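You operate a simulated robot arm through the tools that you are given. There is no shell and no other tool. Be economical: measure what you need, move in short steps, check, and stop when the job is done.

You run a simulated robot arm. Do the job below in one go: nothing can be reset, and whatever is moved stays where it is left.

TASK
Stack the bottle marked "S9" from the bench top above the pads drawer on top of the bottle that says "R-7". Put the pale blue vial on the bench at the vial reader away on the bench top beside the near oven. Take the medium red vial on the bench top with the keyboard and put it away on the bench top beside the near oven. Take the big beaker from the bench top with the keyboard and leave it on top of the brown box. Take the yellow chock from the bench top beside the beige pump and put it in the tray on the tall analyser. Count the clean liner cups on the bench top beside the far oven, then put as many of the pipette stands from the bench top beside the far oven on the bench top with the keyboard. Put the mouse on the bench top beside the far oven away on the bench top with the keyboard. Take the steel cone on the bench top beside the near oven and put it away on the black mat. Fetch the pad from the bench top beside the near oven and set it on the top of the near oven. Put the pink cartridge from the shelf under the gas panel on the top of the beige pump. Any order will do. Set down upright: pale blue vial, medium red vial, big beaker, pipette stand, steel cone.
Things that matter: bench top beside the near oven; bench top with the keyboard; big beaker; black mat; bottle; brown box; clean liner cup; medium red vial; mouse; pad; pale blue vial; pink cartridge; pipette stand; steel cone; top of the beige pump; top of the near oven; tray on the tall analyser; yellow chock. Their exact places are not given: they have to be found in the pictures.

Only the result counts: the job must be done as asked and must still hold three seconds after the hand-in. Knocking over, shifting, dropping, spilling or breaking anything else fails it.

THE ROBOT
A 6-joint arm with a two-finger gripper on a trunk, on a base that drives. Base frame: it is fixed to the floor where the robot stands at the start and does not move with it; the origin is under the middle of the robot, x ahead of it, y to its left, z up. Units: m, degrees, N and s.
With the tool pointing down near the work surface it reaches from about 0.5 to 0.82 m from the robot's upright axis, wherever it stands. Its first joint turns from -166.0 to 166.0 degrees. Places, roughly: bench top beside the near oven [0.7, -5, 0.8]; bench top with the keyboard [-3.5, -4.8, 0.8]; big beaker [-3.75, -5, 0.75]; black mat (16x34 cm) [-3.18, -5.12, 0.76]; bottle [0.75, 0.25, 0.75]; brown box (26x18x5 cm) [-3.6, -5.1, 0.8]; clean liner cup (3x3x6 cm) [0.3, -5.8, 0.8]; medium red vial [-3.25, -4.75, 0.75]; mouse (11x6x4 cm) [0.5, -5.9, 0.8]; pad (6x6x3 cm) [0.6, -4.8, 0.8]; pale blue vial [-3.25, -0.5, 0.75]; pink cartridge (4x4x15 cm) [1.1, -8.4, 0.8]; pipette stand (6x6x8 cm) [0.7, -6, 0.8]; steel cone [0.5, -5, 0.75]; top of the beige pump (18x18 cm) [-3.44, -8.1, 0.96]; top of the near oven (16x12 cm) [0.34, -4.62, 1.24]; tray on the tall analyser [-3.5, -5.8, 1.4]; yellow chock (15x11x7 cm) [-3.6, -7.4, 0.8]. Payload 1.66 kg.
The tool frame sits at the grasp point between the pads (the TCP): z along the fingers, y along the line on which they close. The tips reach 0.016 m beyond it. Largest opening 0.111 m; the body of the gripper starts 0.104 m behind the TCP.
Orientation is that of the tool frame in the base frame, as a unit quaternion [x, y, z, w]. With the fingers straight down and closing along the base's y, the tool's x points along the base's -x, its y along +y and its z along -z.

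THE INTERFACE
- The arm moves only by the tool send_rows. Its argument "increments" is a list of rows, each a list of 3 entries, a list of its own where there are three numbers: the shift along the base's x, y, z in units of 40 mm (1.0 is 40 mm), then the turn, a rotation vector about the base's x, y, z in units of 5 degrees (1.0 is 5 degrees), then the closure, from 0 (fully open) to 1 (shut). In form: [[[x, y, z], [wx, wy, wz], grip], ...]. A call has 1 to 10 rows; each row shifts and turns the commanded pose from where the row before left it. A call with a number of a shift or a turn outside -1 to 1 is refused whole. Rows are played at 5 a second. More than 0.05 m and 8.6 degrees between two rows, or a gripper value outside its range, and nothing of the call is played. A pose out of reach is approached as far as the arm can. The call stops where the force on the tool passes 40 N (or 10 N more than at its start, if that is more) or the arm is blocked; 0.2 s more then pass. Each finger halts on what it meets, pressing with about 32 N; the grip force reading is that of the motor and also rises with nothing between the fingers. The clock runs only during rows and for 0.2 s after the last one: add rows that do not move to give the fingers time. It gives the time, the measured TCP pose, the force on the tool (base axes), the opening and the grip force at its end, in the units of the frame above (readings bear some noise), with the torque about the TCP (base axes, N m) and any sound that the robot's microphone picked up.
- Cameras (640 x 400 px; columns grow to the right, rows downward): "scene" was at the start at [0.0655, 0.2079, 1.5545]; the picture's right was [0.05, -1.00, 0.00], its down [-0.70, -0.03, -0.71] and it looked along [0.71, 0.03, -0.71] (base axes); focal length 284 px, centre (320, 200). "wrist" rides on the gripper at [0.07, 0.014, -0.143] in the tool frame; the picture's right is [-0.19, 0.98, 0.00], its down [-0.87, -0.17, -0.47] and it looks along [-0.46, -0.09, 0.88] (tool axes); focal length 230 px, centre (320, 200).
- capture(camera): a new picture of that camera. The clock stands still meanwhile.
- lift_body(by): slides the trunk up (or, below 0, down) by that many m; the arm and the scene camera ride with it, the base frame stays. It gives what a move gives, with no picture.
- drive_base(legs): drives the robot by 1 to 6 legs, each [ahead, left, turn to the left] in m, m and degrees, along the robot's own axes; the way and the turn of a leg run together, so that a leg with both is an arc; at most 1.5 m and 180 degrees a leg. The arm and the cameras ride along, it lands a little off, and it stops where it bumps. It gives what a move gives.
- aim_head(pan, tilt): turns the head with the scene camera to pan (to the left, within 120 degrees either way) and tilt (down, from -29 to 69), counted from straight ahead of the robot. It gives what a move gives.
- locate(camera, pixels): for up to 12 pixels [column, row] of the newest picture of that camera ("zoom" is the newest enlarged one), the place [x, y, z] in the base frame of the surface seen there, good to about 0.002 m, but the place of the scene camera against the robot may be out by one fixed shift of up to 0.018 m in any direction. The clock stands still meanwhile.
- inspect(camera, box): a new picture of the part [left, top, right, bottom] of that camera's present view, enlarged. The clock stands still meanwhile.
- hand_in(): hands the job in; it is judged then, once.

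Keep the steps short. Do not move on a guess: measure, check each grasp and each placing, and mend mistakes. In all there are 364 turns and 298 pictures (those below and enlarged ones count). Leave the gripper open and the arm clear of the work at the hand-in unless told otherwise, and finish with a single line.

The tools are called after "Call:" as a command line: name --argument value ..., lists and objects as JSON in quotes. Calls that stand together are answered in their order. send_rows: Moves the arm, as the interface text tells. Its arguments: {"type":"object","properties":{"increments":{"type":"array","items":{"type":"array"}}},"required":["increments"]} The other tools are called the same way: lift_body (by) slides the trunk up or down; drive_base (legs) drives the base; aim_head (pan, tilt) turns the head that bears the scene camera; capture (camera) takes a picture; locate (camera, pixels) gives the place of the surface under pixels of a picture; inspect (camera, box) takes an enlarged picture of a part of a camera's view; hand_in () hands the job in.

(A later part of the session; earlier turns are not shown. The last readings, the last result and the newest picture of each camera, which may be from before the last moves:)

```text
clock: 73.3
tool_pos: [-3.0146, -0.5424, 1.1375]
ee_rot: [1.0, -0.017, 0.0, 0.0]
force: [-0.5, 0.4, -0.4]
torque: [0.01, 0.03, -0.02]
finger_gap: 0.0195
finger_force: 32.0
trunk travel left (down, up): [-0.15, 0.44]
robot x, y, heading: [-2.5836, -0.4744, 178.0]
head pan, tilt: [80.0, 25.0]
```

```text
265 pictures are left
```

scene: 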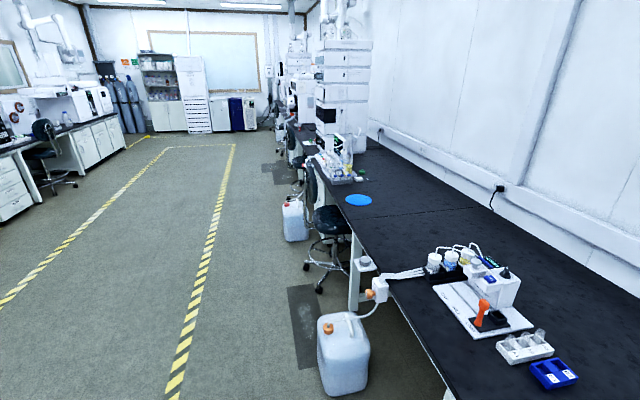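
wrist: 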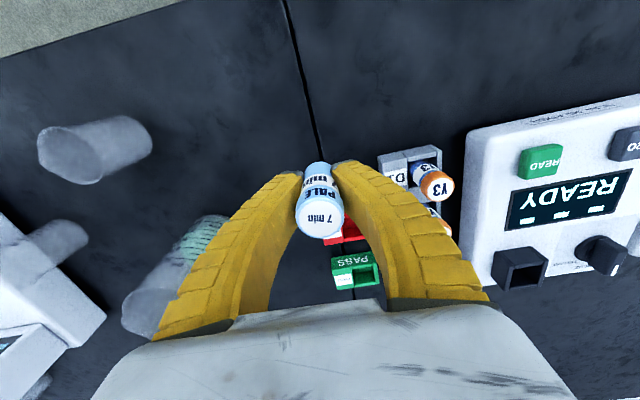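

The aisle centre is clear. I'll back up to x≈-1.3, slide down to y≈-5, turn to face the oven bench, and look.

Call:
drive_base --legs '[[-1.3, 0, 0], [0, 1.5, 0], [0, 1.5, 0], [0, 1.5, 0], [0, 0, 90], [0, 0, 90]]'

Call:
aim_head --pan 0 --tilt 25

Call:
capture --camera "scene"

```text
clock: 108.7
tool_pos: [-1.1925, -5.0006, 1.1372]
ee_rot: [0.048, 0.999, 0.0, -0.001]
force: [0.2, 1.3, -0.7]
torque: [0.0, 0.01, 0.01]
finger_gap: 0.0169
finger_force: 31.6
trunk travel left (down, up): [-0.15, 0.44]
robot x, y, heading: [-1.6269, -5.04, -5.4]
head pan, tilt: [80.0, 25.0]
```

```text
clock: 110.3
tool_pos: [-1.1925, -4.9995, 1.1359]
ee_rot: [0.047, 0.999, 0.0, 0.001]
force: [-0.6, 0.7, -0.7]
torque: [-0.02, 0.0, -0.05]
finger_gap: 0.0168
finger_force: 32.3
trunk travel left (down, up): [-0.15, 0.44]
robot x, y, heading: [-1.6289, -5.0407, -5.5]
head pan, tilt: [0.0, 25.0]
```

```text
264 pictures are left
```

scene: 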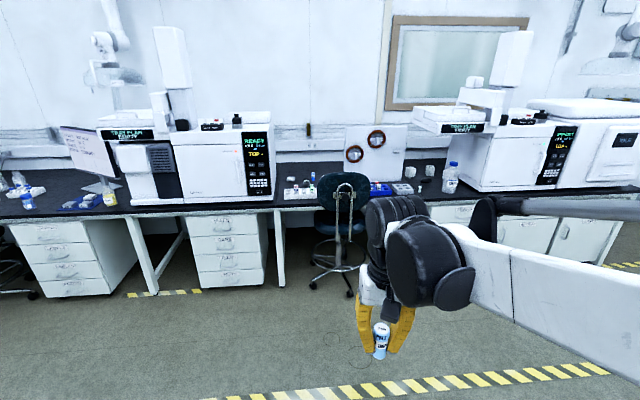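

The gap has dropped from 0.0196 to 0.0169, so I'll check the vial's hold.

Call:
capture --camera "wrist"

Call:
locate --camera "scene" --pixels '[[230, 205], [300, 195], [420, 190], [340, 260], [250, 165], [560, 190], [380, 188], [110, 205], [345, 285]]'

Call:
inspect --camera "scene" --box '[260, 130, 480, 230]'

```text
263 pictures are left
```

wrist: 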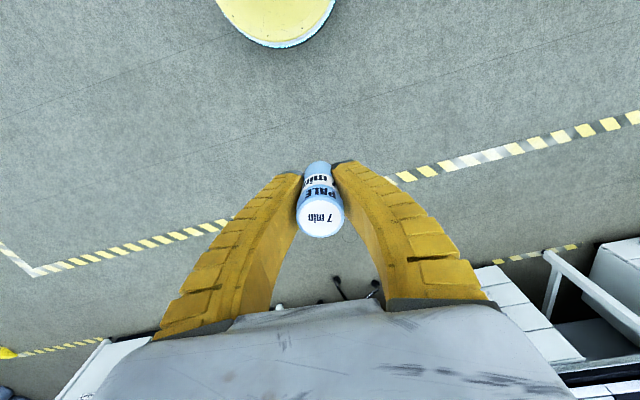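

```text
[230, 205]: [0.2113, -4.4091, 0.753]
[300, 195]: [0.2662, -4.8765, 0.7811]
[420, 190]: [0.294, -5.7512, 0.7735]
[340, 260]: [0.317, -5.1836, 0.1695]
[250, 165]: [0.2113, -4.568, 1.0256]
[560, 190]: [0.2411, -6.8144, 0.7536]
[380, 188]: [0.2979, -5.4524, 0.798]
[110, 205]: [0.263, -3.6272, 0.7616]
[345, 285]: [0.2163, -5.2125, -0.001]
```

```text
2.91 times, centred on (370, 180) of scene
```

zoom: 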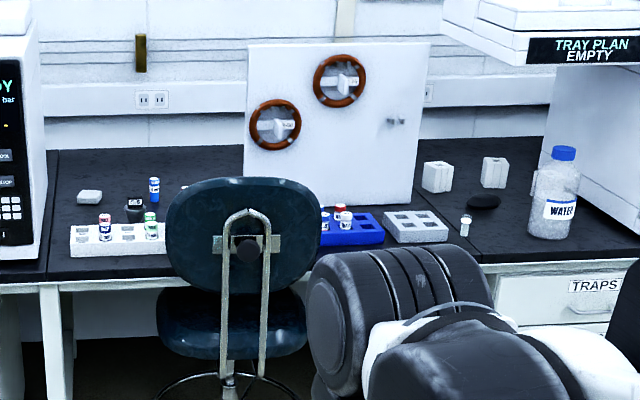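

The vial hold is unchanged. A chair stands at (0.3, -5.2). I'll straighten, approach to x≈-0.5, y≈-4.8, and look again.

Call:
drive_base --legs '[[0, 0, 5.5], [1.1, 0.22, 0]]'

Call:
aim_head --pan -12 --tilt 40

Call:
capture --camera "scene"

```text
clock: 116.5
tool_pos: [-0.0953, -4.7582, 1.1374]
ee_rot: [0.01, 1.0, 0.0, -0.001]
force: [0.1, -0.4, -0.5]
torque: [-0.02, 0.02, 0.0]
finger_gap: 0.0163
finger_force: 32.7
trunk travel left (down, up): [-0.15, 0.44]
robot x, y, heading: [-0.5278, -4.8328, -1.1]
head pan, tilt: [0.0, 25.0]
```

```text
clock: 117.3
tool_pos: [-0.095, -4.7592, 1.1374]
ee_rot: [0.009, 1.0, 0.0, 0.001]
force: [0.5, 0.1, -0.4]
torque: [0.02, 0.02, -0.03]
finger_gap: 0.0163
finger_force: 31.7
trunk travel left (down, up): [-0.15, 0.44]
robot x, y, heading: [-0.5296, -4.829, -1.2]
head pan, tilt: [-12.0, 40.0]
```

```text
261 pictures are left
```

scene: 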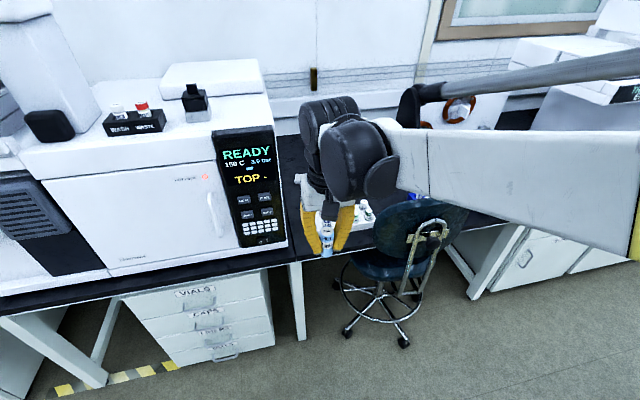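

Call:
locate --camera "scene" --pixels '[[405, 340], [347, 331], [337, 285], [430, 230], [415, 205], [355, 262], [280, 245], [290, 256], [370, 300], [232, 100]]'

Call:
capture --camera "wrist"

```text
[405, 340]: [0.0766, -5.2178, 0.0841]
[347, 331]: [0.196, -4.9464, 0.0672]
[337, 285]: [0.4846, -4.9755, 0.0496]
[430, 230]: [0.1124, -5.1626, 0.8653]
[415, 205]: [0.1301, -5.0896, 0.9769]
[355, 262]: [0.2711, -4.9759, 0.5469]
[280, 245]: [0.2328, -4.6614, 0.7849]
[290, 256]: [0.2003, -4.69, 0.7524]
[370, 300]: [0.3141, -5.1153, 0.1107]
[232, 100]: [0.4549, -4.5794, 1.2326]
```

```text
260 pictures are left
```

wrist: 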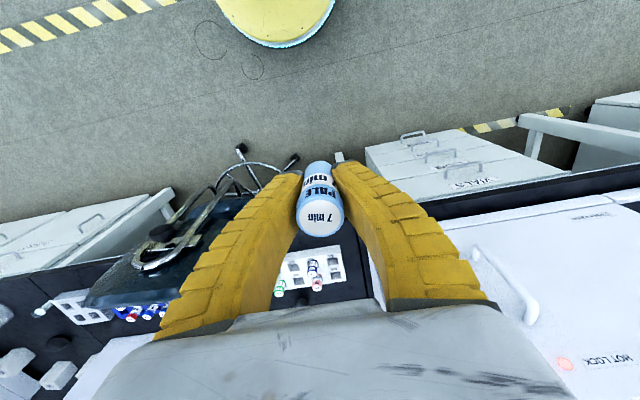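

Call:
locate --camera "wrist" --pixels '[[280, 40], [330, 10], [225, 5], [280, 46], [312, 262], [330, 283], [285, 295], [280, 5], [357, 160]]'

```text
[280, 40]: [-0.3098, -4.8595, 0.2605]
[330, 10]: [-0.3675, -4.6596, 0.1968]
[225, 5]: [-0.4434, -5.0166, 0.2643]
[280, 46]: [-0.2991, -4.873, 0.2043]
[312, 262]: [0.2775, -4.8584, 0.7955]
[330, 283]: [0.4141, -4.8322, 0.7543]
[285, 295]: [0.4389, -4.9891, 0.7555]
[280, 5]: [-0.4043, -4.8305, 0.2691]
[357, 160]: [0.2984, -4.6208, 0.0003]
```

Base radius is about 0.23 m. I'll shift the tool right, away from the oven wall, then drive in to about (-0.12, -4.86).

Call:
send_rows --increments '[[[0, -0.8, 0], [0, 0, 0], 1], [[0, -0.8, 0], [0, 0, 0], 1], [[0, -0.8, 0], [0, 0, 0], 1], [[0, -0.8, 0], [0, 0, 0], 1]]'

Call:
drive_base --legs '[[0.4, -0.02, 1.2]]'

Call:
capture --camera "wrist"

Call:
aim_head --pan -5 --tilt 50

Call:
capture --camera "scene"

```text
clock: 118.3
tool_pos: [-0.0943, -4.8875, 1.1362]
ee_rot: [0.009, 1.0, 0.0, 0.0]
force: [-0.2, -0.6, -1.5]
torque: [0.02, 0.01, 0.0]
finger_gap: 0.0164
finger_force: 32.0
trunk travel left (down, up): [-0.15, 0.44]
robot x, y, heading: [-0.5237, -4.8332, -0.9]
head pan, tilt: [-12.0, 40.0]
```

```text
clock: 120.8
tool_pos: [0.3045, -4.9101, 1.1361]
ee_rot: [0.006, 1.0, 0.0, 0.0]
force: [0.6, 0.2, -0.1]
torque: [0.0, -0.02, -0.01]
finger_gap: 0.0162
finger_force: 32.2
trunk travel left (down, up): [-0.15, 0.44]
robot x, y, heading: [-0.1279, -4.8614, -0.8]
head pan, tilt: [-12.0, 40.0]
```

```text
259 pictures are left
```

wrist: 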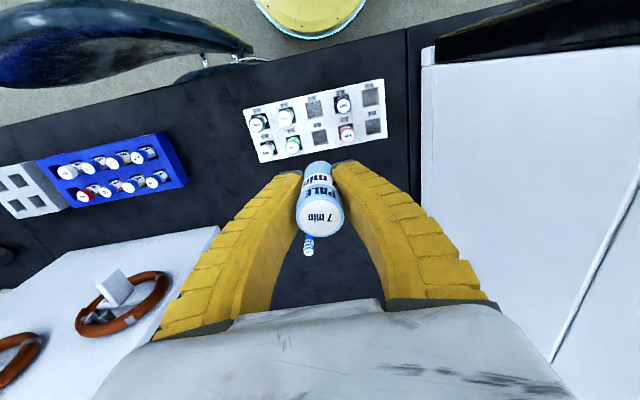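

```text
clock: 121.5
tool_pos: [0.3056, -4.9088, 1.1355]
ee_rot: [0.006, 1.0, -0.001, 0.0]
force: [0.8, -0.6, 0.7]
torque: [-0.01, 0.01, -0.01]
finger_gap: 0.0164
finger_force: 32.4
trunk travel left (down, up): [-0.15, 0.44]
robot x, y, heading: [-0.1279, -4.8561, -0.7]
head pan, tilt: [-5.0, 50.0]
```

```text
258 pictures are left
```

scene: 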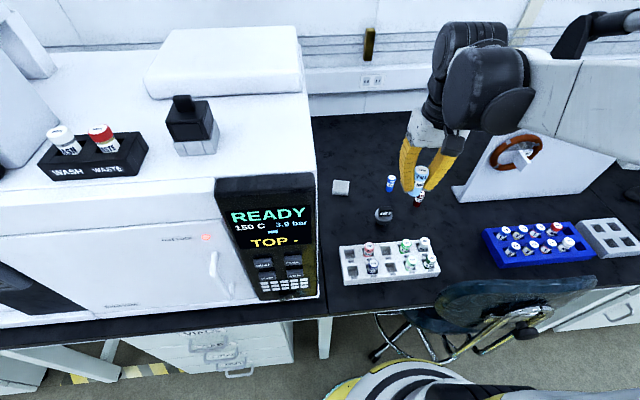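

I see the pad (341,187), cone (384,214), a blue vial (389,184) and a red item (419,198). I'll locate them and enlarge.

Call:
locate --camera "scene" --pixels '[[341, 184], [384, 211], [389, 179], [419, 193], [350, 135], [345, 245], [435, 258], [325, 240], [330, 160], [340, 210], [500, 135], [460, 195]]'

Call:
inspect --camera "scene" --box '[310, 150, 470, 290]'

```text
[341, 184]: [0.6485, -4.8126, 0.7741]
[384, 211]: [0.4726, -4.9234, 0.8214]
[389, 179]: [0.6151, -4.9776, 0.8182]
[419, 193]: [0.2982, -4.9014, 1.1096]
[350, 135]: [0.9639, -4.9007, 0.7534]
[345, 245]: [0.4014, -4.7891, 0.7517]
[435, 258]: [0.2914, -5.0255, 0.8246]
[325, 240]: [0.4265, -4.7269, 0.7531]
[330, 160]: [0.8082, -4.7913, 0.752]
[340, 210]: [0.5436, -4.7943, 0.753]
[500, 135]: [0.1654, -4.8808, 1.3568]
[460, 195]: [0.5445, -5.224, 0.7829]
```

```text
2.86 times, centred on (390, 220) of scene
```

zoom: 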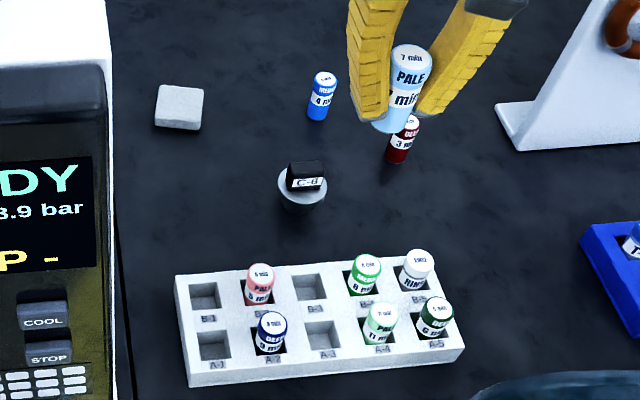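

I choose a free spot at (0.565, -4.88) for the pale vial. I'll check the vial's offset in the gripper and move above the spot.

Call:
locate --camera "wrist" --pixels '[[320, 217], [309, 240]]'

Call:
send_rows --increments '[[[0.9, 0.1, -0.5], [0, 0, 0], 1], [[0.9, 0.1, -0.5], [0, 0, 0], 1], [[0.9, 0.1, -0.5], [0, 0, 0], 1], [[0.9, 0.1, -0.5], [0, 0, 0], 1], [[0.9, 0.1, -0.5], [0, 0, 0], 1], [[0.9, 0.1, -0.5], [0, 0, 0], 1], [[0.95, 0.1, -0.5], [0, 0, 0], 1], [[0, 0, -1], [0, 0, 0], 1], [[0, 0, 0], [0, 0, 0], 1]]'

Call:
capture --camera "wrist"

Call:
inspect --camera "scene" --box '[290, 80, 490, 240]'

```text
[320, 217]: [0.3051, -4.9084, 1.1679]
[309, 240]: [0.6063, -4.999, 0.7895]
```

```text
clock: 123.5
tool_pos: [0.5585, -4.8808, 0.9566]
ee_rot: [0.005, 1.0, 0.001, 0.0]
force: [-0.5, 0.4, -0.2]
torque: [0.0, -0.01, -0.02]
finger_gap: 0.0164
finger_force: 32.4
trunk travel left (down, up): [-0.15, 0.44]
robot x, y, heading: [-0.126, -4.8555, -0.7]
head pan, tilt: [-5.0, 50.0]
```

```text
256 pictures are left
```

wrist: 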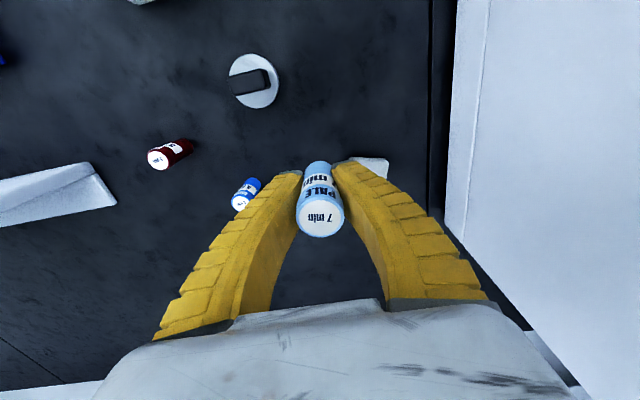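

```text
2.50 times, centred on (390, 160) of scene
```

zoom: 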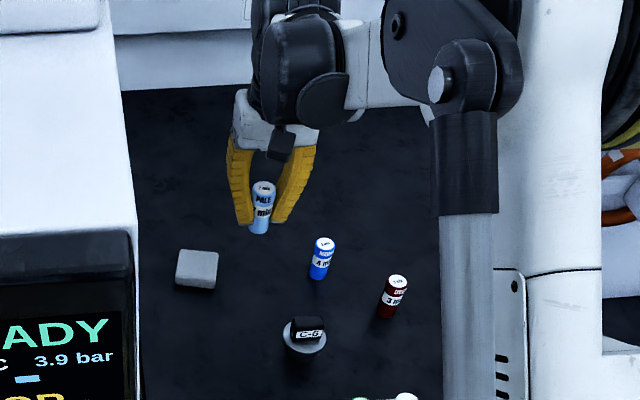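

Call:
locate --camera "wrist" --pixels '[[372, 165], [388, 160], [239, 203], [157, 158], [250, 82], [268, 104], [275, 70], [235, 68], [236, 85], [270, 76]]'

Call:
inspect --camera "wrist" --box '[210, 40, 300, 120]'

```text
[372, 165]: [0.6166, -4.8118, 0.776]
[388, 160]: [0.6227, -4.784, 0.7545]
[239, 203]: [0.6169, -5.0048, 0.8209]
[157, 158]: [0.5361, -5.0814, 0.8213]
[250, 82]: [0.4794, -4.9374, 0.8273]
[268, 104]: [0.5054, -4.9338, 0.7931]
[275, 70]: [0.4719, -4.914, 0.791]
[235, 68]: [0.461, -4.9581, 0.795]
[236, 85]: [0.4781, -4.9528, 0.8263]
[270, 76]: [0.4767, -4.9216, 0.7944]
```

```text
5.00 times, centred on (255, 80) of wrist
```

zoom: 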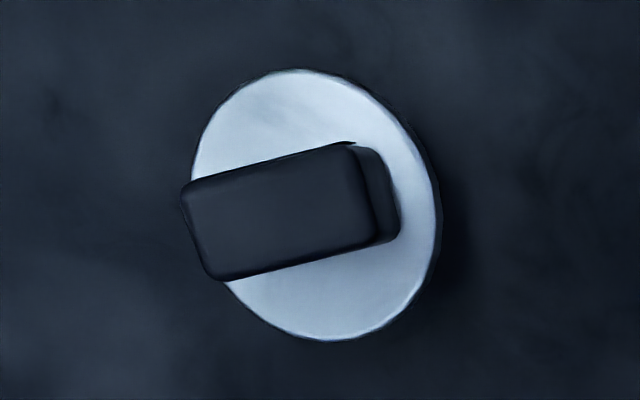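

I have positions of the neighbours. I'll lower the vial to about 6 mm above the bench.

Call:
send_rows --increments '[[[0, 0, -0.8], [0, 0, 0], 1], [[0, 0, -0.8], [0, 0, 0], 1], [[0, 0, -0.8], [0, 0, 0], 1], [[0, 0, -0.8], [0, 0, 0], 1], [[0, 0, -0.7], [0, 0, 0], 1], [[0, 0, -0.1], [0, 0, 0], 1], [[0, 0, 0], [0, 0, 0], 1]]'

Call:
send_rows --increments '[[[0, 0, -0.05], [0, 0, 0], 1], [[0, 0, -0.05], [0, 0, 0], 1], [[0, 0, 0], [0, 0, 0], 1]]'

```text
clock: 125.1
tool_pos: [0.559, -4.8817, 0.7956]
ee_rot: [0.007, 1.0, 0.0, -0.001]
force: [0.0, -1.2, -0.5]
torque: [0.01, 0.01, -0.05]
finger_gap: 0.016
finger_force: 32.1
trunk travel left (down, up): [-0.15, 0.44]
robot x, y, heading: [-0.1286, -4.8567, -0.7]
head pan, tilt: [-5.0, 50.0]
```

```text
clock: 125.9
tool_pos: [0.5591, -4.8815, 0.7917]
ee_rot: [0.006, 1.0, 0.0, 0.0]
force: [0.2, 0.8, -0.5]
torque: [-0.04, -0.02, 0.03]
finger_gap: 0.0161
finger_force: 32.3
trunk travel left (down, up): [-0.15, 0.44]
robot x, y, heading: [-0.1301, -4.8555, -0.8]
head pan, tilt: [-5.0, 50.0]
```

Call:
send_rows --increments '[[[0, 0, -0.025], [0, 0, 0], 1], [[0, 0, -0.025], [0, 0, 0], 1], [[0, 0, -0.025], [0, 0, 0], 1], [[0, 0, 0], [0, 0, 0], 1]]'

```text
clock: 126.9
tool_pos: [0.5586, -4.881, 0.7874]
ee_rot: [0.006, 1.0, 0.0, 0.001]
force: [0.1, 0.7, -0.7]
torque: [0.02, -0.01, -0.01]
finger_gap: 0.0159
finger_force: 32.3
trunk travel left (down, up): [-0.15, 0.44]
robot x, y, heading: [-0.127, -4.8575, -0.4]
head pan, tilt: [-5.0, 50.0]
```

Call:
send_rows --increments '[[[0, 0, -0.025], [0, 0, 0], 1], [[0, 0, -0.025], [0, 0, 0], 1], [[0, 0, 0], [0, 0, 0], 1]]'

Call:
inspect --camera "scene" --box '[340, 120, 440, 220]'

```text
clock: 127.7
tool_pos: [0.559, -4.8817, 0.787]
ee_rot: [0.006, 1.0, -0.001, 0.001]
force: [2.1, -0.4, 15.5]
torque: [0.0, -0.02, -0.01]
finger_gap: 0.016
finger_force: 32.4
trunk travel left (down, up): [-0.15, 0.44]
robot x, y, heading: [-0.1272, -4.8585, -0.6]
head pan, tilt: [-5.0, 50.0]
```

```text
4.00 times, centred on (390, 170) of scene
```

zoom: 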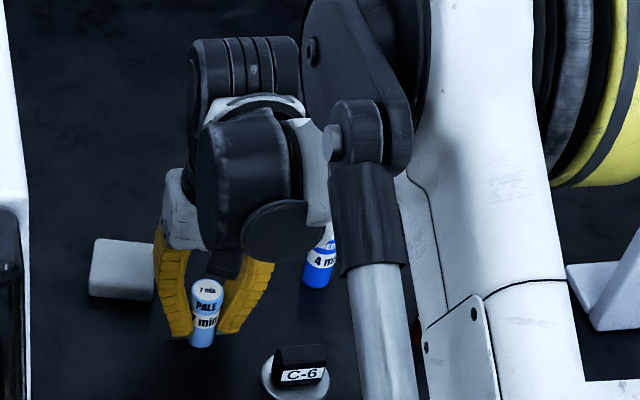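

Contact (15 N). I'll ease, open to half, and rise.

Call:
send_rows --increments '[[[0, 0, 0.025], [0, 0, 0], 1], [[0, 0, 0], [0, 0, 0], 0.7], [[0, 0, 0], [0, 0, 0], 0.4], [[0, 0, 0], [0, 0, 0], 0.4], [[0, 0, 0.5], [0, 0, 0], 0.4], [[0, 0, 1], [0, 0, 0], 0.4], [[0, 0, 1], [0, 0, 0], 0.4], [[0, 0, 1], [0, 0, 0], 0.4], [[0, 0, 1], [0, 0, 0], 0.4]]'

Call:
capture --camera "wrist"

```text
clock: 129.7
tool_pos: [0.5589, -4.8822, 0.966]
ee_rot: [0.006, 1.0, 0.0, 0.0]
force: [0.0, -0.4, -0.3]
torque: [-0.02, 0.01, 0.0]
finger_gap: 0.0685
finger_force: 1.6
trunk travel left (down, up): [-0.15, 0.44]
robot x, y, heading: [-0.1275, -4.858, -0.8]
head pan, tilt: [-5.0, 50.0]
```

```text
252 pictures are left
```

wrist: 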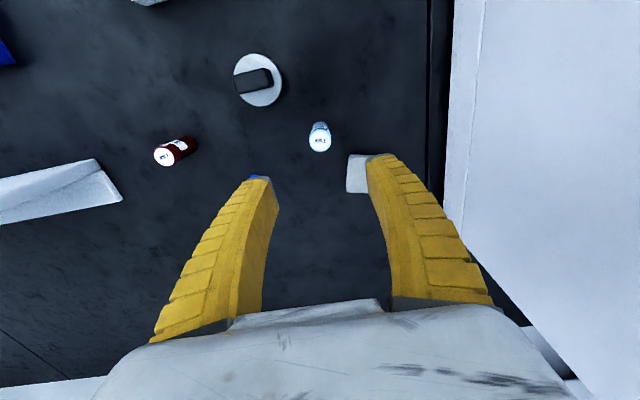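

The pale vial stands upright. Next is the pad: I'll move above it and look.

Call:
send_rows --increments '[[[0.55, 0.36, 0], [0, 0, 0], 0], [[0.55, 0.36, 0], [0, 0, 0], 0], [[0.55, 0.36, 0], [0, 0, 0], 0], [[0.55, 0.36, 0], [0, 0, 0], 0], [[0, 0, 0], [0, 0, 0], 0]]'

Call:
capture --camera "wrist"

Call:
inspect --camera "scene" --box '[290, 80, 470, 240]'

```text
clock: 130.9
tool_pos: [0.6459, -4.8231, 0.9663]
ee_rot: [0.007, 1.0, 0.0, 0.0]
force: [-0.1, 0.2, -0.2]
torque: [0.01, 0.01, -0.03]
finger_gap: 0.111
finger_force: 0.1
trunk travel left (down, up): [-0.15, 0.44]
robot x, y, heading: [-0.1288, -4.8569, -0.6]
head pan, tilt: [-5.0, 50.0]
```

```text
251 pictures are left
```

wrist: 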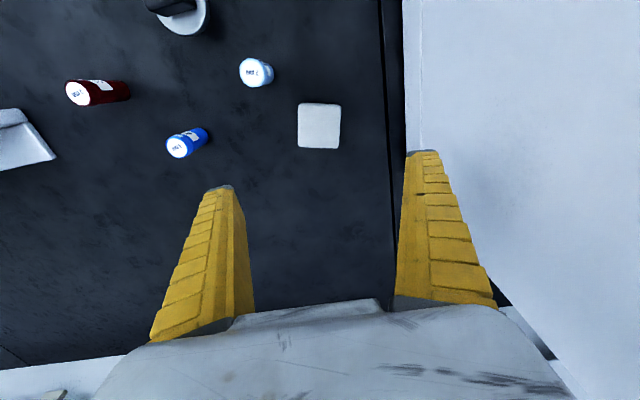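

```text
2.50 times, centred on (380, 160) of scene
```

zoom: 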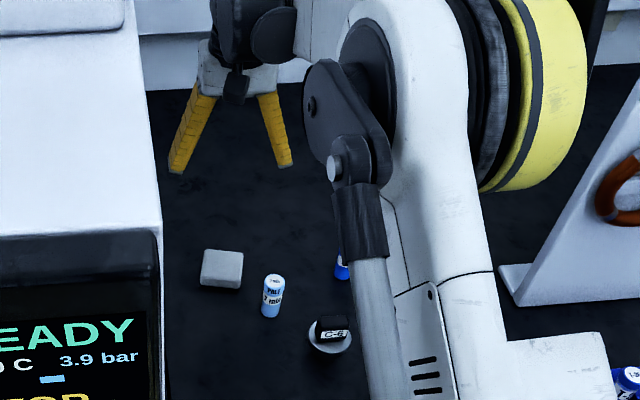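

Call:
locate --camera "wrist" --pixels '[[301, 107], [337, 107], [300, 143], [336, 143], [318, 125], [380, 60], [387, 150], [408, 100]]'

```text
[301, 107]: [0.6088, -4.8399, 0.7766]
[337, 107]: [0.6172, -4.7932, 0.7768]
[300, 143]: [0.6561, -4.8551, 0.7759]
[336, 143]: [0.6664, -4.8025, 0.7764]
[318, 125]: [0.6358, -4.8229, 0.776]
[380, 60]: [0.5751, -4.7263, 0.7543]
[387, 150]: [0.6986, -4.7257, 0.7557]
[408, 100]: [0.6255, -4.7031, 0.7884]
```

The pad's centre is at (0.637, -4.823), turned about -10°, top 0.776. I'll rotate, go down to z≈0.7735 and grip.

Call:
send_rows --increments '[[[-0.22, 0, 0], [0, 0, -1], 0], [[0, 0, -0.9], [0, 0, -1], 0], [[0, 0, -0.9], [0, 0, 0], 0], [[0, 0, -0.9], [0, 0, 0], 0], [[0, 0, -0.9], [0, 0, 0], 0], [[0, 0, -0.9], [0, 0, 0], 0], [[0, 0, -0.32], [0, 0, 0], 0], [[0, 0, 0], [0, 0, 0], 0]]'

Call:
capture --camera "wrist"

```text
clock: 132.7
tool_pos: [0.639, -4.8232, 0.7758]
ee_rot: [0.094, 0.996, 0.0, 0.0]
force: [0.1, 0.6, -0.9]
torque: [-0.01, 0.0, 0.02]
finger_gap: 0.1108
finger_force: 0.1
trunk travel left (down, up): [-0.15, 0.44]
robot x, y, heading: [-0.1295, -4.8577, -0.6]
head pan, tilt: [-5.0, 50.0]
```

```text
249 pictures are left
```

wrist: 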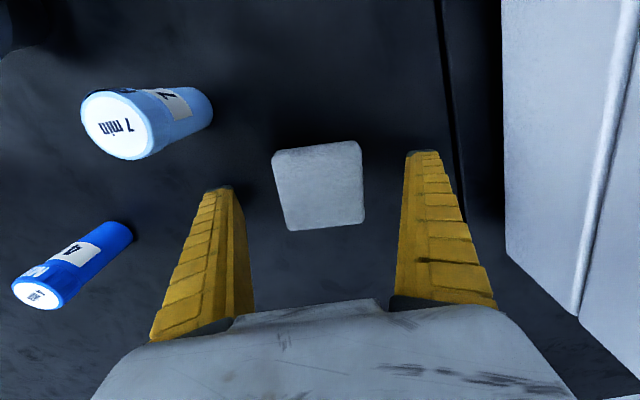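

The pad is square between the fingers. I'll close and lift gently.

Call:
send_rows --increments '[[[0, 0, 0], [0, 0, 0], 1], [[0, 0, 0], [0, 0, 0], 1], [[0, 0, 0], [0, 0, 0], 1], [[0, 0, 0.1], [0, 0, 0], 1], [[0, 0, 0.3], [0, 0, 0], 1], [[0, 0, 0.4], [0, 0, 0], 1], [[0, 0, 0.5], [0, 0, 0], 1], [[0, 0, 0.5], [0, 0, 0], 1], [[0, 0, 0], [0, 0, 0], 1]]'

Call:
capture --camera "wrist"

```text
clock: 134.7
tool_pos: [0.6373, -4.8237, 0.8464]
ee_rot: [0.094, 0.996, 0.0, 0.0]
force: [-0.2, -0.3, -0.8]
torque: [-0.01, -0.02, 0.01]
finger_gap: 0.0572
finger_force: 32.1
trunk travel left (down, up): [-0.15, 0.44]
robot x, y, heading: [-0.1282, -4.8575, -0.5]
head pan, tilt: [-5.0, 50.0]
```

```text
248 pictures are left
```

wrist: 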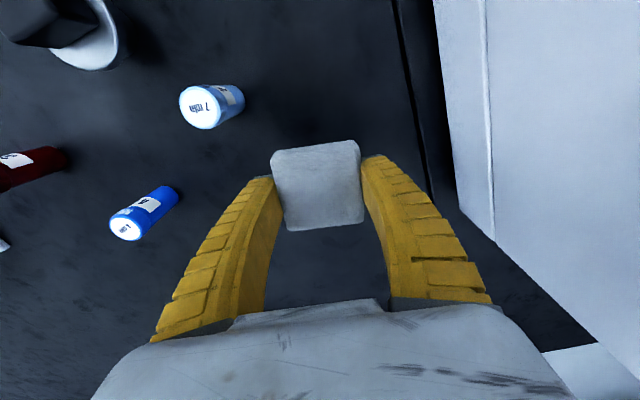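

The pad is held. I'll raise it, draw it back, then lift the trunk.

Call:
send_rows --increments '[[[0, 0, 0.9], [0, 0, 0], 1], [[0, 0, 0.9], [0, 0, 0], 1], [[0, 0, 0.9], [0, 0, 0], 1], [[0, 0, 0.9], [0, 0, 0], 1], [[-0.6, -0.1, 0.8], [0, 0, 0], 1], [[-0.6, -0.1, 0.8], [0, 0, 0], 1], [[-0.6, -0.1, 0.8], [0, 0, 0], 1], [[-0.6, -0.1, 0.5], [0, 0, 0], 1], [[-0.6, -0.1, 0], [0, 0, 0], 1], [[-0.6, -0.1, 0], [0, 0, 0], 1]]'

Call:
lift_body --by 0.4

Call:
drive_base --legs '[[-0.1, 0, 0]]'

Call:
aim_head --pan 10 --tilt 55

Call:
capture --camera "scene"

```text
clock: 136.9
tool_pos: [0.4928, -4.8474, 1.107]
ee_rot: [0.093, 0.996, 0.0, 0.002]
force: [0.2, 0.1, -0.5]
torque: [0.03, 0.01, 0.0]
finger_gap: 0.057
finger_force: 32.2
trunk travel left (down, up): [-0.15, 0.44]
robot x, y, heading: [-0.1297, -4.8597, -1.0]
head pan, tilt: [-5.0, 50.0]
```

```text
clock: 140.7
tool_pos: [0.4931, -4.8476, 1.5067]
ee_rot: [0.094, 0.996, 0.0, 0.0]
force: [0.2, -0.7, -0.1]
torque: [0.0, -0.03, -0.02]
finger_gap: 0.0566
finger_force: 32.1
trunk travel left (down, up): [-0.55, 0.04]
robot x, y, heading: [-0.1269, -4.8565, -0.9]
head pan, tilt: [-5.0, 50.0]
```

```text
clock: 141.9
tool_pos: [0.3943, -4.8445, 1.5063]
ee_rot: [0.093, 0.996, 0.0, 0.0]
force: [-0.1, 0.7, -1.3]
torque: [0.01, 0.01, 0.05]
finger_gap: 0.0568
finger_force: 32.4
trunk travel left (down, up): [-0.55, 0.04]
robot x, y, heading: [-0.2288, -4.8526, -0.5]
head pan, tilt: [-5.0, 50.0]
```

```text
clock: 142.6
tool_pos: [0.3958, -4.8461, 1.508]
ee_rot: [0.092, 0.996, 0.0, 0.0]
force: [0.6, -0.2, 0.2]
torque: [0.01, 0.03, 0.0]
finger_gap: 0.0567
finger_force: 32.0
trunk travel left (down, up): [-0.55, 0.04]
robot x, y, heading: [-0.2248, -4.8564, -0.8]
head pan, tilt: [10.0, 55.0]
```

```text
247 pictures are left
```

scene: 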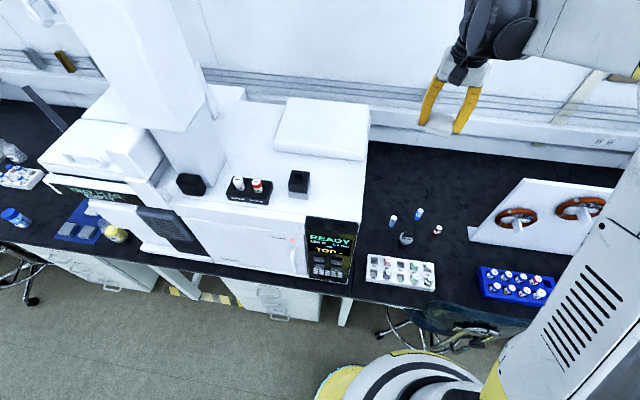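

Call:
locate --camera "scene" --pixels '[[300, 180], [335, 190], [355, 170], [340, 215], [325, 125], [250, 190], [270, 170], [320, 172], [355, 200], [365, 160], [300, 205]]'

Call:
inspect --camera "scene" --box '[160, 80, 400, 230]'

```text
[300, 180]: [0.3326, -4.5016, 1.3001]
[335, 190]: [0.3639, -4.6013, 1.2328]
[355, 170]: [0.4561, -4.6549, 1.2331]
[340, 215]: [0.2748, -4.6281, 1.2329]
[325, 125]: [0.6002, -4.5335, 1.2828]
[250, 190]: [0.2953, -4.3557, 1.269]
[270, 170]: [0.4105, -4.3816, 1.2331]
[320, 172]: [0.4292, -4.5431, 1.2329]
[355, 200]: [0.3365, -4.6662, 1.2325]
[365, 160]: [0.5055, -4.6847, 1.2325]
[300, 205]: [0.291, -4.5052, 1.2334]
```

```text
2.67 times, centred on (280, 155) of scene
```

zoom: 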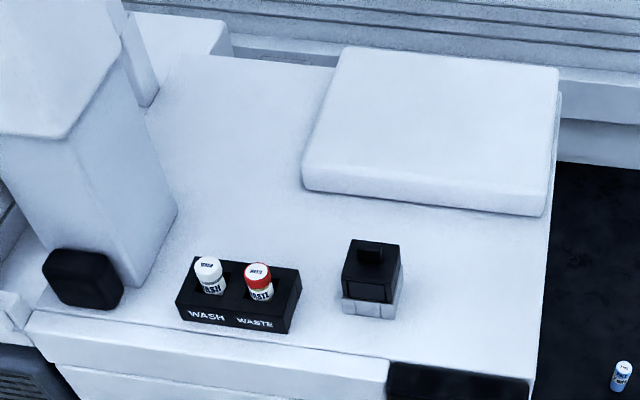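

The free patch on the oven top is around (0.34, -4.62), z≈1.235, with a black cube to its left (edge y≈-4.54). I'll move above it and square up the tool.

Call:
send_rows --increments '[[[-0.23, 0.94, -0.25], [0, 0, 1], 1], [[-0.23, 0.94, -0.25], [0, 0, 1], 1], [[-0.23, 0.94, -0.25], [0, 0, 0], 1], [[-0.23, 0.94, -0.25], [0, 0, 0], 1], [[-0.23, 0.94, -0.25], [0, 0, 0], 1], [[-0.2, 0.94, -0.25], [0, 0, 0], 1], [[0, 0, 0], [0, 0, 0], 1]]'

Call:
capture --camera "wrist"

```text
clock: 144.2
tool_pos: [0.3415, -4.6206, 1.4473]
ee_rot: [0.005, 1.0, -0.001, 0.0]
force: [-0.2, -0.1, -0.7]
torque: [0.04, 0.0, 0.02]
finger_gap: 0.0565
finger_force: 32.2
trunk travel left (down, up): [-0.55, 0.04]
robot x, y, heading: [-0.23, -4.8592, -0.5]
head pan, tilt: [10.0, 55.0]
```

```text
245 pictures are left
```

wrist: 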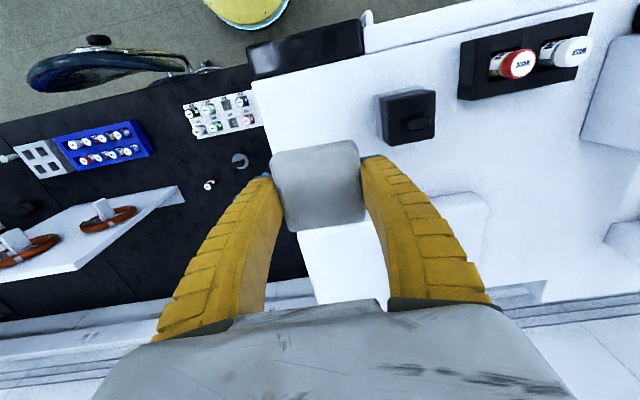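

Call:
locate --camera "wrist" --pixels '[[262, 100], [300, 235], [380, 120], [388, 143], [330, 110], [375, 225], [270, 135], [320, 185]]'

```text
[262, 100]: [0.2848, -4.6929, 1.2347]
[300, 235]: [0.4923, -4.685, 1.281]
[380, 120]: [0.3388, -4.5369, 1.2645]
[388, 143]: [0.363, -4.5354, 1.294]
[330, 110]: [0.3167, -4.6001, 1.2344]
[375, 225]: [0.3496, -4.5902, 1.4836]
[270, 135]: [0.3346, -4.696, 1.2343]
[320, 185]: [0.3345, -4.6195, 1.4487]
```

Clear. I'll lower to just above the oven top.

Call:
send_rows --increments '[[[0, 0, -0.8], [0, 0, 0], 1], [[0, 0, -0.8], [0, 0, 0], 1], [[0, 0, -0.8], [0, 0, 0], 1], [[0, 0, -0.8], [0, 0, 0], 1], [[0, 0, -0.8], [0, 0, 0], 1], [[0, 0, -0.55], [0, 0, 0], 1], [[0, 0, -0.1], [0, 0, 0], 1], [[0, 0, 0], [0, 0, 0], 1]]'

Call:
send_rows --increments '[[[0, 0, -0.05], [0, 0, 0], 1], [[0, 0, -0.025], [0, 0, 0], 1], [[0, 0, 0], [0, 0, 0], 1]]'

```text
clock: 146.0
tool_pos: [0.3413, -4.6198, 1.261]
ee_rot: [0.005, 1.0, 0.0, 0.0]
force: [-0.9, -0.2, 0.3]
torque: [0.01, 0.0, -0.01]
finger_gap: 0.0567
finger_force: 31.8
trunk travel left (down, up): [-0.55, 0.04]
robot x, y, heading: [-0.2262, -4.8572, -0.6]
head pan, tilt: [10.0, 55.0]
```

```text
clock: 146.8
tool_pos: [0.3414, -4.6191, 1.258]
ee_rot: [0.005, 1.0, -0.001, 0.0]
force: [-0.6, 0.5, -0.3]
torque: [-0.01, 0.0, -0.02]
finger_gap: 0.0565
finger_force: 31.8
trunk travel left (down, up): [-0.55, 0.04]
robot x, y, heading: [-0.2217, -4.8573, -0.6]
head pan, tilt: [10.0, 55.0]
```

Call:
send_rows --increments '[[[0, 0, -0.025], [0, 0, 0], 1], [[0, 0, -0.025], [0, 0, 0], 1], [[0, 0, -0.025], [0, 0, 0], 1], [[0, 0, 0], [0, 0, 0], 1]]'

```text
clock: 147.8
tool_pos: [0.3405, -4.6204, 1.2556]
ee_rot: [0.005, 1.0, 0.0, 0.002]
force: [1.4, 0.5, 3.6]
torque: [-0.01, -0.02, -0.03]
finger_gap: 0.0566
finger_force: 32.1
trunk travel left (down, up): [-0.55, 0.04]
robot x, y, heading: [-0.2284, -4.8564, -0.3]
head pan, tilt: [10.0, 55.0]
```

Light contact (3.6 N). I'll release to a partial opening and rise.

Call:
send_rows --increments '[[[0, 0, 0], [0, 0, 0], 0.4], [[0, 0, 0], [0, 0, 0], 0.25], [[0, 0, 0], [0, 0, 0], 0.25], [[0, 0, 0.5], [0, 0, 0], 0.25], [[0, 0, 1], [0, 0, 0], 0.25], [[0, 0, 1], [0, 0, 0], 0.25], [[0, 0, 1], [0, 0, 0], 0.25], [[0, 0, 1], [0, 0, 0], 0.25]]'

Call:
capture --camera "wrist"

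```text
clock: 149.6
tool_pos: [0.3396, -4.6191, 1.436]
ee_rot: [0.004, 1.0, 0.001, 0.002]
force: [-0.2, -0.5, -0.5]
torque: [0.01, -0.03, 0.02]
finger_gap: 0.0845
finger_force: 0.3
trunk travel left (down, up): [-0.55, 0.04]
robot x, y, heading: [-0.2275, -4.8577, -0.6]
head pan, tilt: [10.0, 55.0]
```

```text
244 pictures are left
```

wrist: 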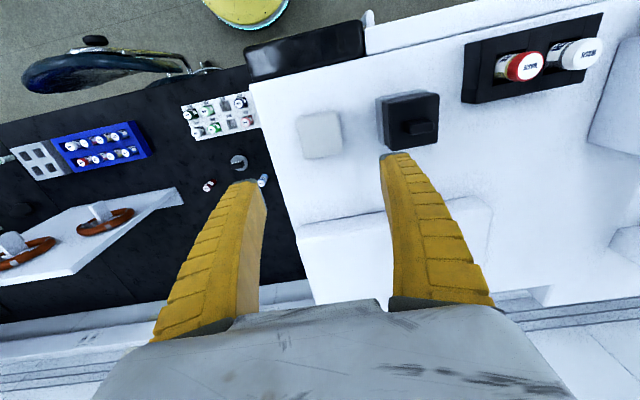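

The pad rests on the oven top. Next is the cone: I'll move over it and lower the trunk.

Call:
send_rows --increments '[[[0.4, -0.99, 0], [0, 0, 0], 0.25], [[0.4, -0.99, 0], [0, 0, 0], 0.25], [[0.4, -0.99, 0], [0, 0, 0], 0.25], [[0.4, -0.99, 0], [0, 0, 0], 0.25], [[0.4, -0.99, 0], [0, 0, 0], 0.25], [[0.4, -0.99, 0], [0, 0, 0], 0.25], [[0.4, -0.99, 0], [0, 0, 0], 0.25], [[0.4, -0.99, 0], [0, 0, 0], 0.25]]'

Call:
lift_body --by -0.4

Call:
capture --camera "wrist"

```text
clock: 151.4
tool_pos: [0.4709, -4.9413, 1.4337]
ee_rot: [0.005, 1.0, 0.0, 0.0]
force: [-0.1, -1.2, -0.3]
torque: [0.08, -0.02, -0.02]
finger_gap: 0.0847
finger_force: 0.7
trunk travel left (down, up): [-0.55, 0.04]
robot x, y, heading: [-0.2276, -4.8551, -0.7]
head pan, tilt: [10.0, 55.0]
```

```text
clock: 155.3
tool_pos: [0.4685, -4.9389, 1.0339]
ee_rot: [0.005, 1.0, 0.0, 0.0]
force: [-1.2, -0.3, -0.3]
torque: [0.0, 0.0, -0.01]
finger_gap: 0.0845
finger_force: 1.1
trunk travel left (down, up): [-0.15, 0.44]
robot x, y, heading: [-0.2248, -4.8557, -0.4]
head pan, tilt: [10.0, 55.0]
```

```text
243 pictures are left
```

wrist: 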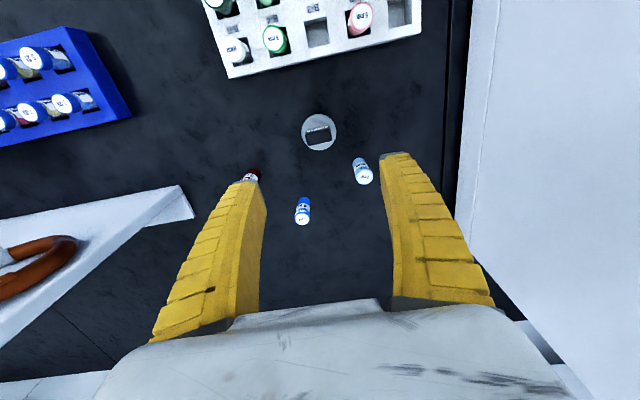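

Call:
inspect --camera "wrist" --box '[290, 105, 350, 165]'

```text
6.67 times, centred on (320, 135) of wrist
```

zoom: 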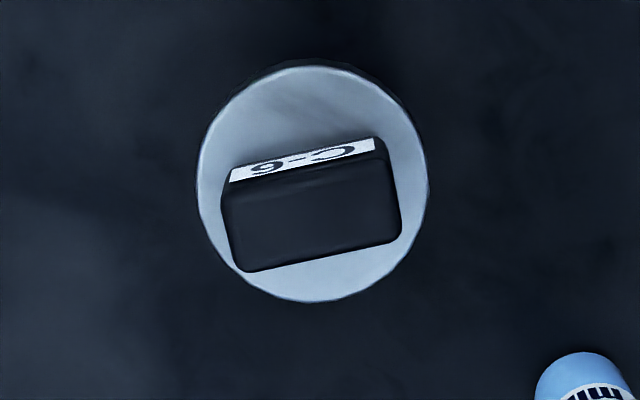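

Call:
locate --camera "zoom" --pixels '[[228, 195], [382, 158], [248, 266], [396, 235], [310, 213], [200, 195], [425, 180], [310, 70], [320, 298]]'

```text
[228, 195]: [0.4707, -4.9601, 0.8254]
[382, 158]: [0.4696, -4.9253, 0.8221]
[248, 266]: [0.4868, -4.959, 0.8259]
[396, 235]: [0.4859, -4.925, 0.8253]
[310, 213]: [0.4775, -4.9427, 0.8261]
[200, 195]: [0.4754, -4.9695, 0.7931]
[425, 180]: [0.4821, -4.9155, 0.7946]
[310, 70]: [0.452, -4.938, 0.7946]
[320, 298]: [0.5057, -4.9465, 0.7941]
```

The handle is axis-aligned: 18 mm in x, 38 mm in y, centre (0.478, -4.9425), top 0.826; disc at 0.794. I'll go down to TCP 0.814 and grip along y.

Call:
send_rows --increments '[[[0.22, -0.09, -0.9], [0, 0, 0], 0.25], [[0, 0, -0.95], [0, 0, 0], 0.25], [[0, 0, -0.95], [0, 0, 0], 0.25], [[0, 0, -0.95], [0, 0, 0], 0.25], [[0, 0, -0.95], [0, 0, 0], 0.25], [[0, 0, -0.75], [0, 0, 0], 0.25], [[0, 0, 0], [0, 0, 0], 0.25]]'

Call:
capture --camera "wrist"

```text
clock: 156.9
tool_pos: [0.4787, -4.9422, 0.8167]
ee_rot: [0.005, 1.0, 0.0, 0.0]
force: [0.1, 0.3, -0.2]
torque: [-0.02, 0.02, -0.02]
finger_gap: 0.0843
finger_force: 1.3
trunk travel left (down, up): [-0.15, 0.44]
robot x, y, heading: [-0.227, -4.8568, -0.3]
head pan, tilt: [10.0, 55.0]
```

```text
241 pictures are left
```

wrist: 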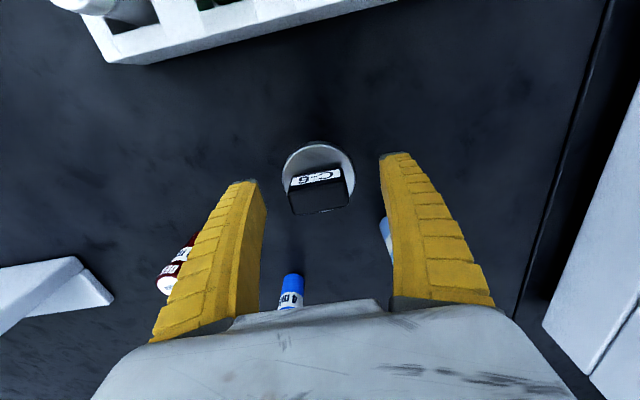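

Call:
send_rows --increments '[[[0, 0, -0.05], [0, 0, 0], 1], [[0, 0, 0], [0, 0, 0], 1], [[0, 0, 0], [0, 0, 0], 1], [[0, 0, 0.1], [0, 0, 0], 1], [[0, 0, 0.2], [0, 0, 0], 1], [[0, 0, 0.3], [0, 0, 0], 1], [[0, 0, 0.5], [0, 0, 0], 1], [[0, 0, 0.5], [0, 0, 0], 1], [[0, 0, 0.5], [0, 0, 0], 1], [[0, 0, 0], [0, 0, 0], 1]]'

Call:
capture --camera "wrist"

Call:
aim_head --pan -5 --tilt 50

Call:
capture --camera "scene"

```text
clock: 159.1
tool_pos: [0.4793, -4.9437, 0.8981]
ee_rot: [0.005, 1.0, 0.0, 0.001]
force: [0.2, 0.0, -2.2]
torque: [-0.02, 0.0, -0.03]
finger_gap: 0.0344
finger_force: 31.5
trunk travel left (down, up): [-0.15, 0.44]
robot x, y, heading: [-0.2267, -4.8589, -0.5]
head pan, tilt: [10.0, 55.0]
```

```text
240 pictures are left
```

wrist: 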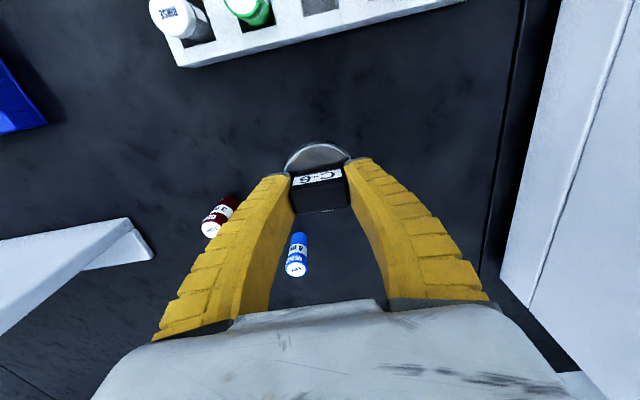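

```text
clock: 159.8
tool_pos: [0.4792, -4.9431, 0.8977]
ee_rot: [0.005, 1.0, 0.0, 0.0]
force: [0.2, -0.2, -2.2]
torque: [0.0, -0.02, -0.02]
finger_gap: 0.0343
finger_force: 32.4
trunk travel left (down, up): [-0.15, 0.44]
robot x, y, heading: [-0.228, -4.8556, -0.6]
head pan, tilt: [-5.0, 50.0]
```

```text
239 pictures are left
```

scene: 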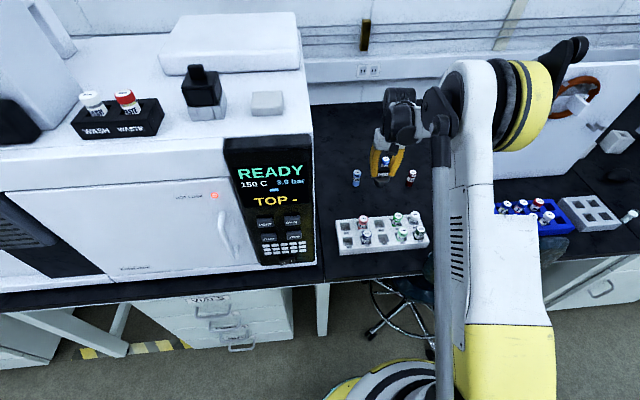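

The cone is held (about 2.2 N). I'll raise and retract to the carrying pose.

Call:
send_rows --increments '[[[0, 0, 0.8], [0, 0, 0], 1], [[0, 0, 0.9], [0, 0, 0], 1], [[0, 0, 0.9], [0, 0, 0], 1], [[-0.9, 0, 0.45], [0, 0, 0], 1], [[-0.9, 0, 0.45], [0, 0, 0], 1], [[-0.9, 0, 0.45], [0, 0, 0], 1], [[-0.9, 0, 0.45], [0, 0, 0], 1], [[-0.9, 0, 0.45], [0, 0, 0], 1], [[-0.9, 0, 0.45], [0, 0, 0], 1], [[-0.9, 0, 0.45], [0, 0, 0], 1]]'

Call:
drive_base --legs '[[-1.1, 0, 0], [0, 0, 90], [0, 0, 90]]'

Call:
aim_head --pan 0 --tilt 25

Call:
capture --camera "scene"

```text
clock: 162.0
tool_pos: [0.2224, -4.942, 1.1287]
ee_rot: [0.006, 1.0, 0.0, 0.0]
force: [1.0, -0.5, -2.1]
torque: [0.0, -0.07, 0.01]
finger_gap: 0.034
finger_force: 32.0
trunk travel left (down, up): [-0.15, 0.44]
robot x, y, heading: [-0.2284, -4.8592, -0.6]
head pan, tilt: [-5.0, 50.0]
```

```text
clock: 175.4
tool_pos: [-1.784, -4.7675, 1.1297]
ee_rot: [1.0, 0.003, 0.0, 0.0]
force: [-0.2, -0.9, -1.8]
torque: [0.01, 0.02, 0.02]
finger_gap: 0.0342
finger_force: 32.3
trunk travel left (down, up): [-0.15, 0.44]
robot x, y, heading: [-1.3299, -4.8435, -179.6]
head pan, tilt: [-5.0, 50.0]
```

```text
clock: 176.3
tool_pos: [-1.7837, -4.7668, 1.1284]
ee_rot: [1.0, 0.004, 0.0, 0.0]
force: [0.4, 0.2, -2.4]
torque: [0.03, 0.02, 0.01]
finger_gap: 0.0343
finger_force: 31.9
trunk travel left (down, up): [-0.15, 0.44]
robot x, y, heading: [-1.3302, -4.8426, -179.5]
head pan, tilt: [0.0, 25.0]
```

```text
238 pictures are left
```

scene: 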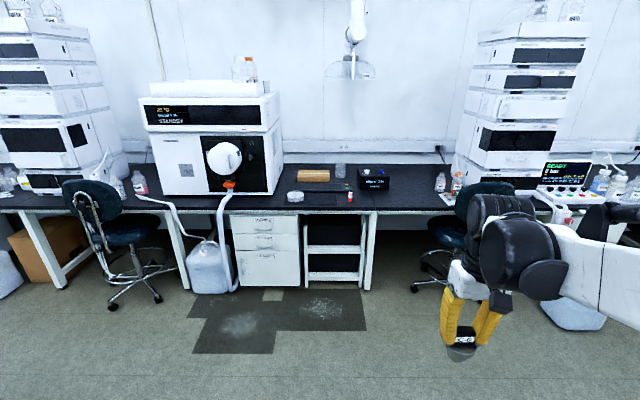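

Call:
inspect --camera "scene" --box '[230, 130, 490, 250]'

Call:
locate --camera "scene" --pixels '[[313, 176], [350, 195], [340, 172], [376, 183], [296, 196], [210, 262], [440, 270], [340, 210], [410, 187], [235, 270]]'

```text
2.46 times, centred on (360, 190) of scene
```

zoom: 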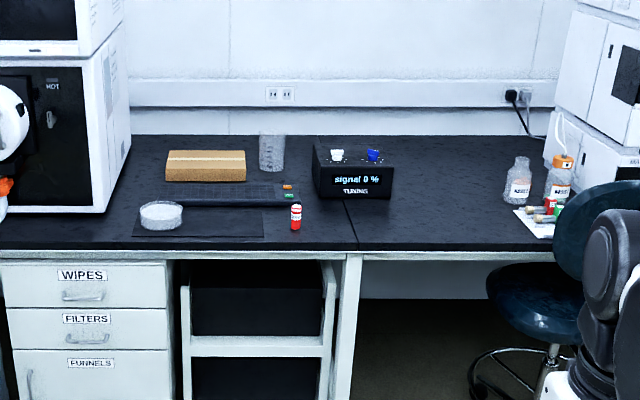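

```text
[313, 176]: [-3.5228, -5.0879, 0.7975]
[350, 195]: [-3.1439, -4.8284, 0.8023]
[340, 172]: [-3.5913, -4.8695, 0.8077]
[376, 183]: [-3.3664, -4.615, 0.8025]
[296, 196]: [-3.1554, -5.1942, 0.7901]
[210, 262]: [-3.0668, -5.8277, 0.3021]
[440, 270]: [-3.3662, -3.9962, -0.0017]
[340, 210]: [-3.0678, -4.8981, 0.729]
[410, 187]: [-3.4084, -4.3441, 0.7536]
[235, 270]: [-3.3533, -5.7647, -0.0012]
```

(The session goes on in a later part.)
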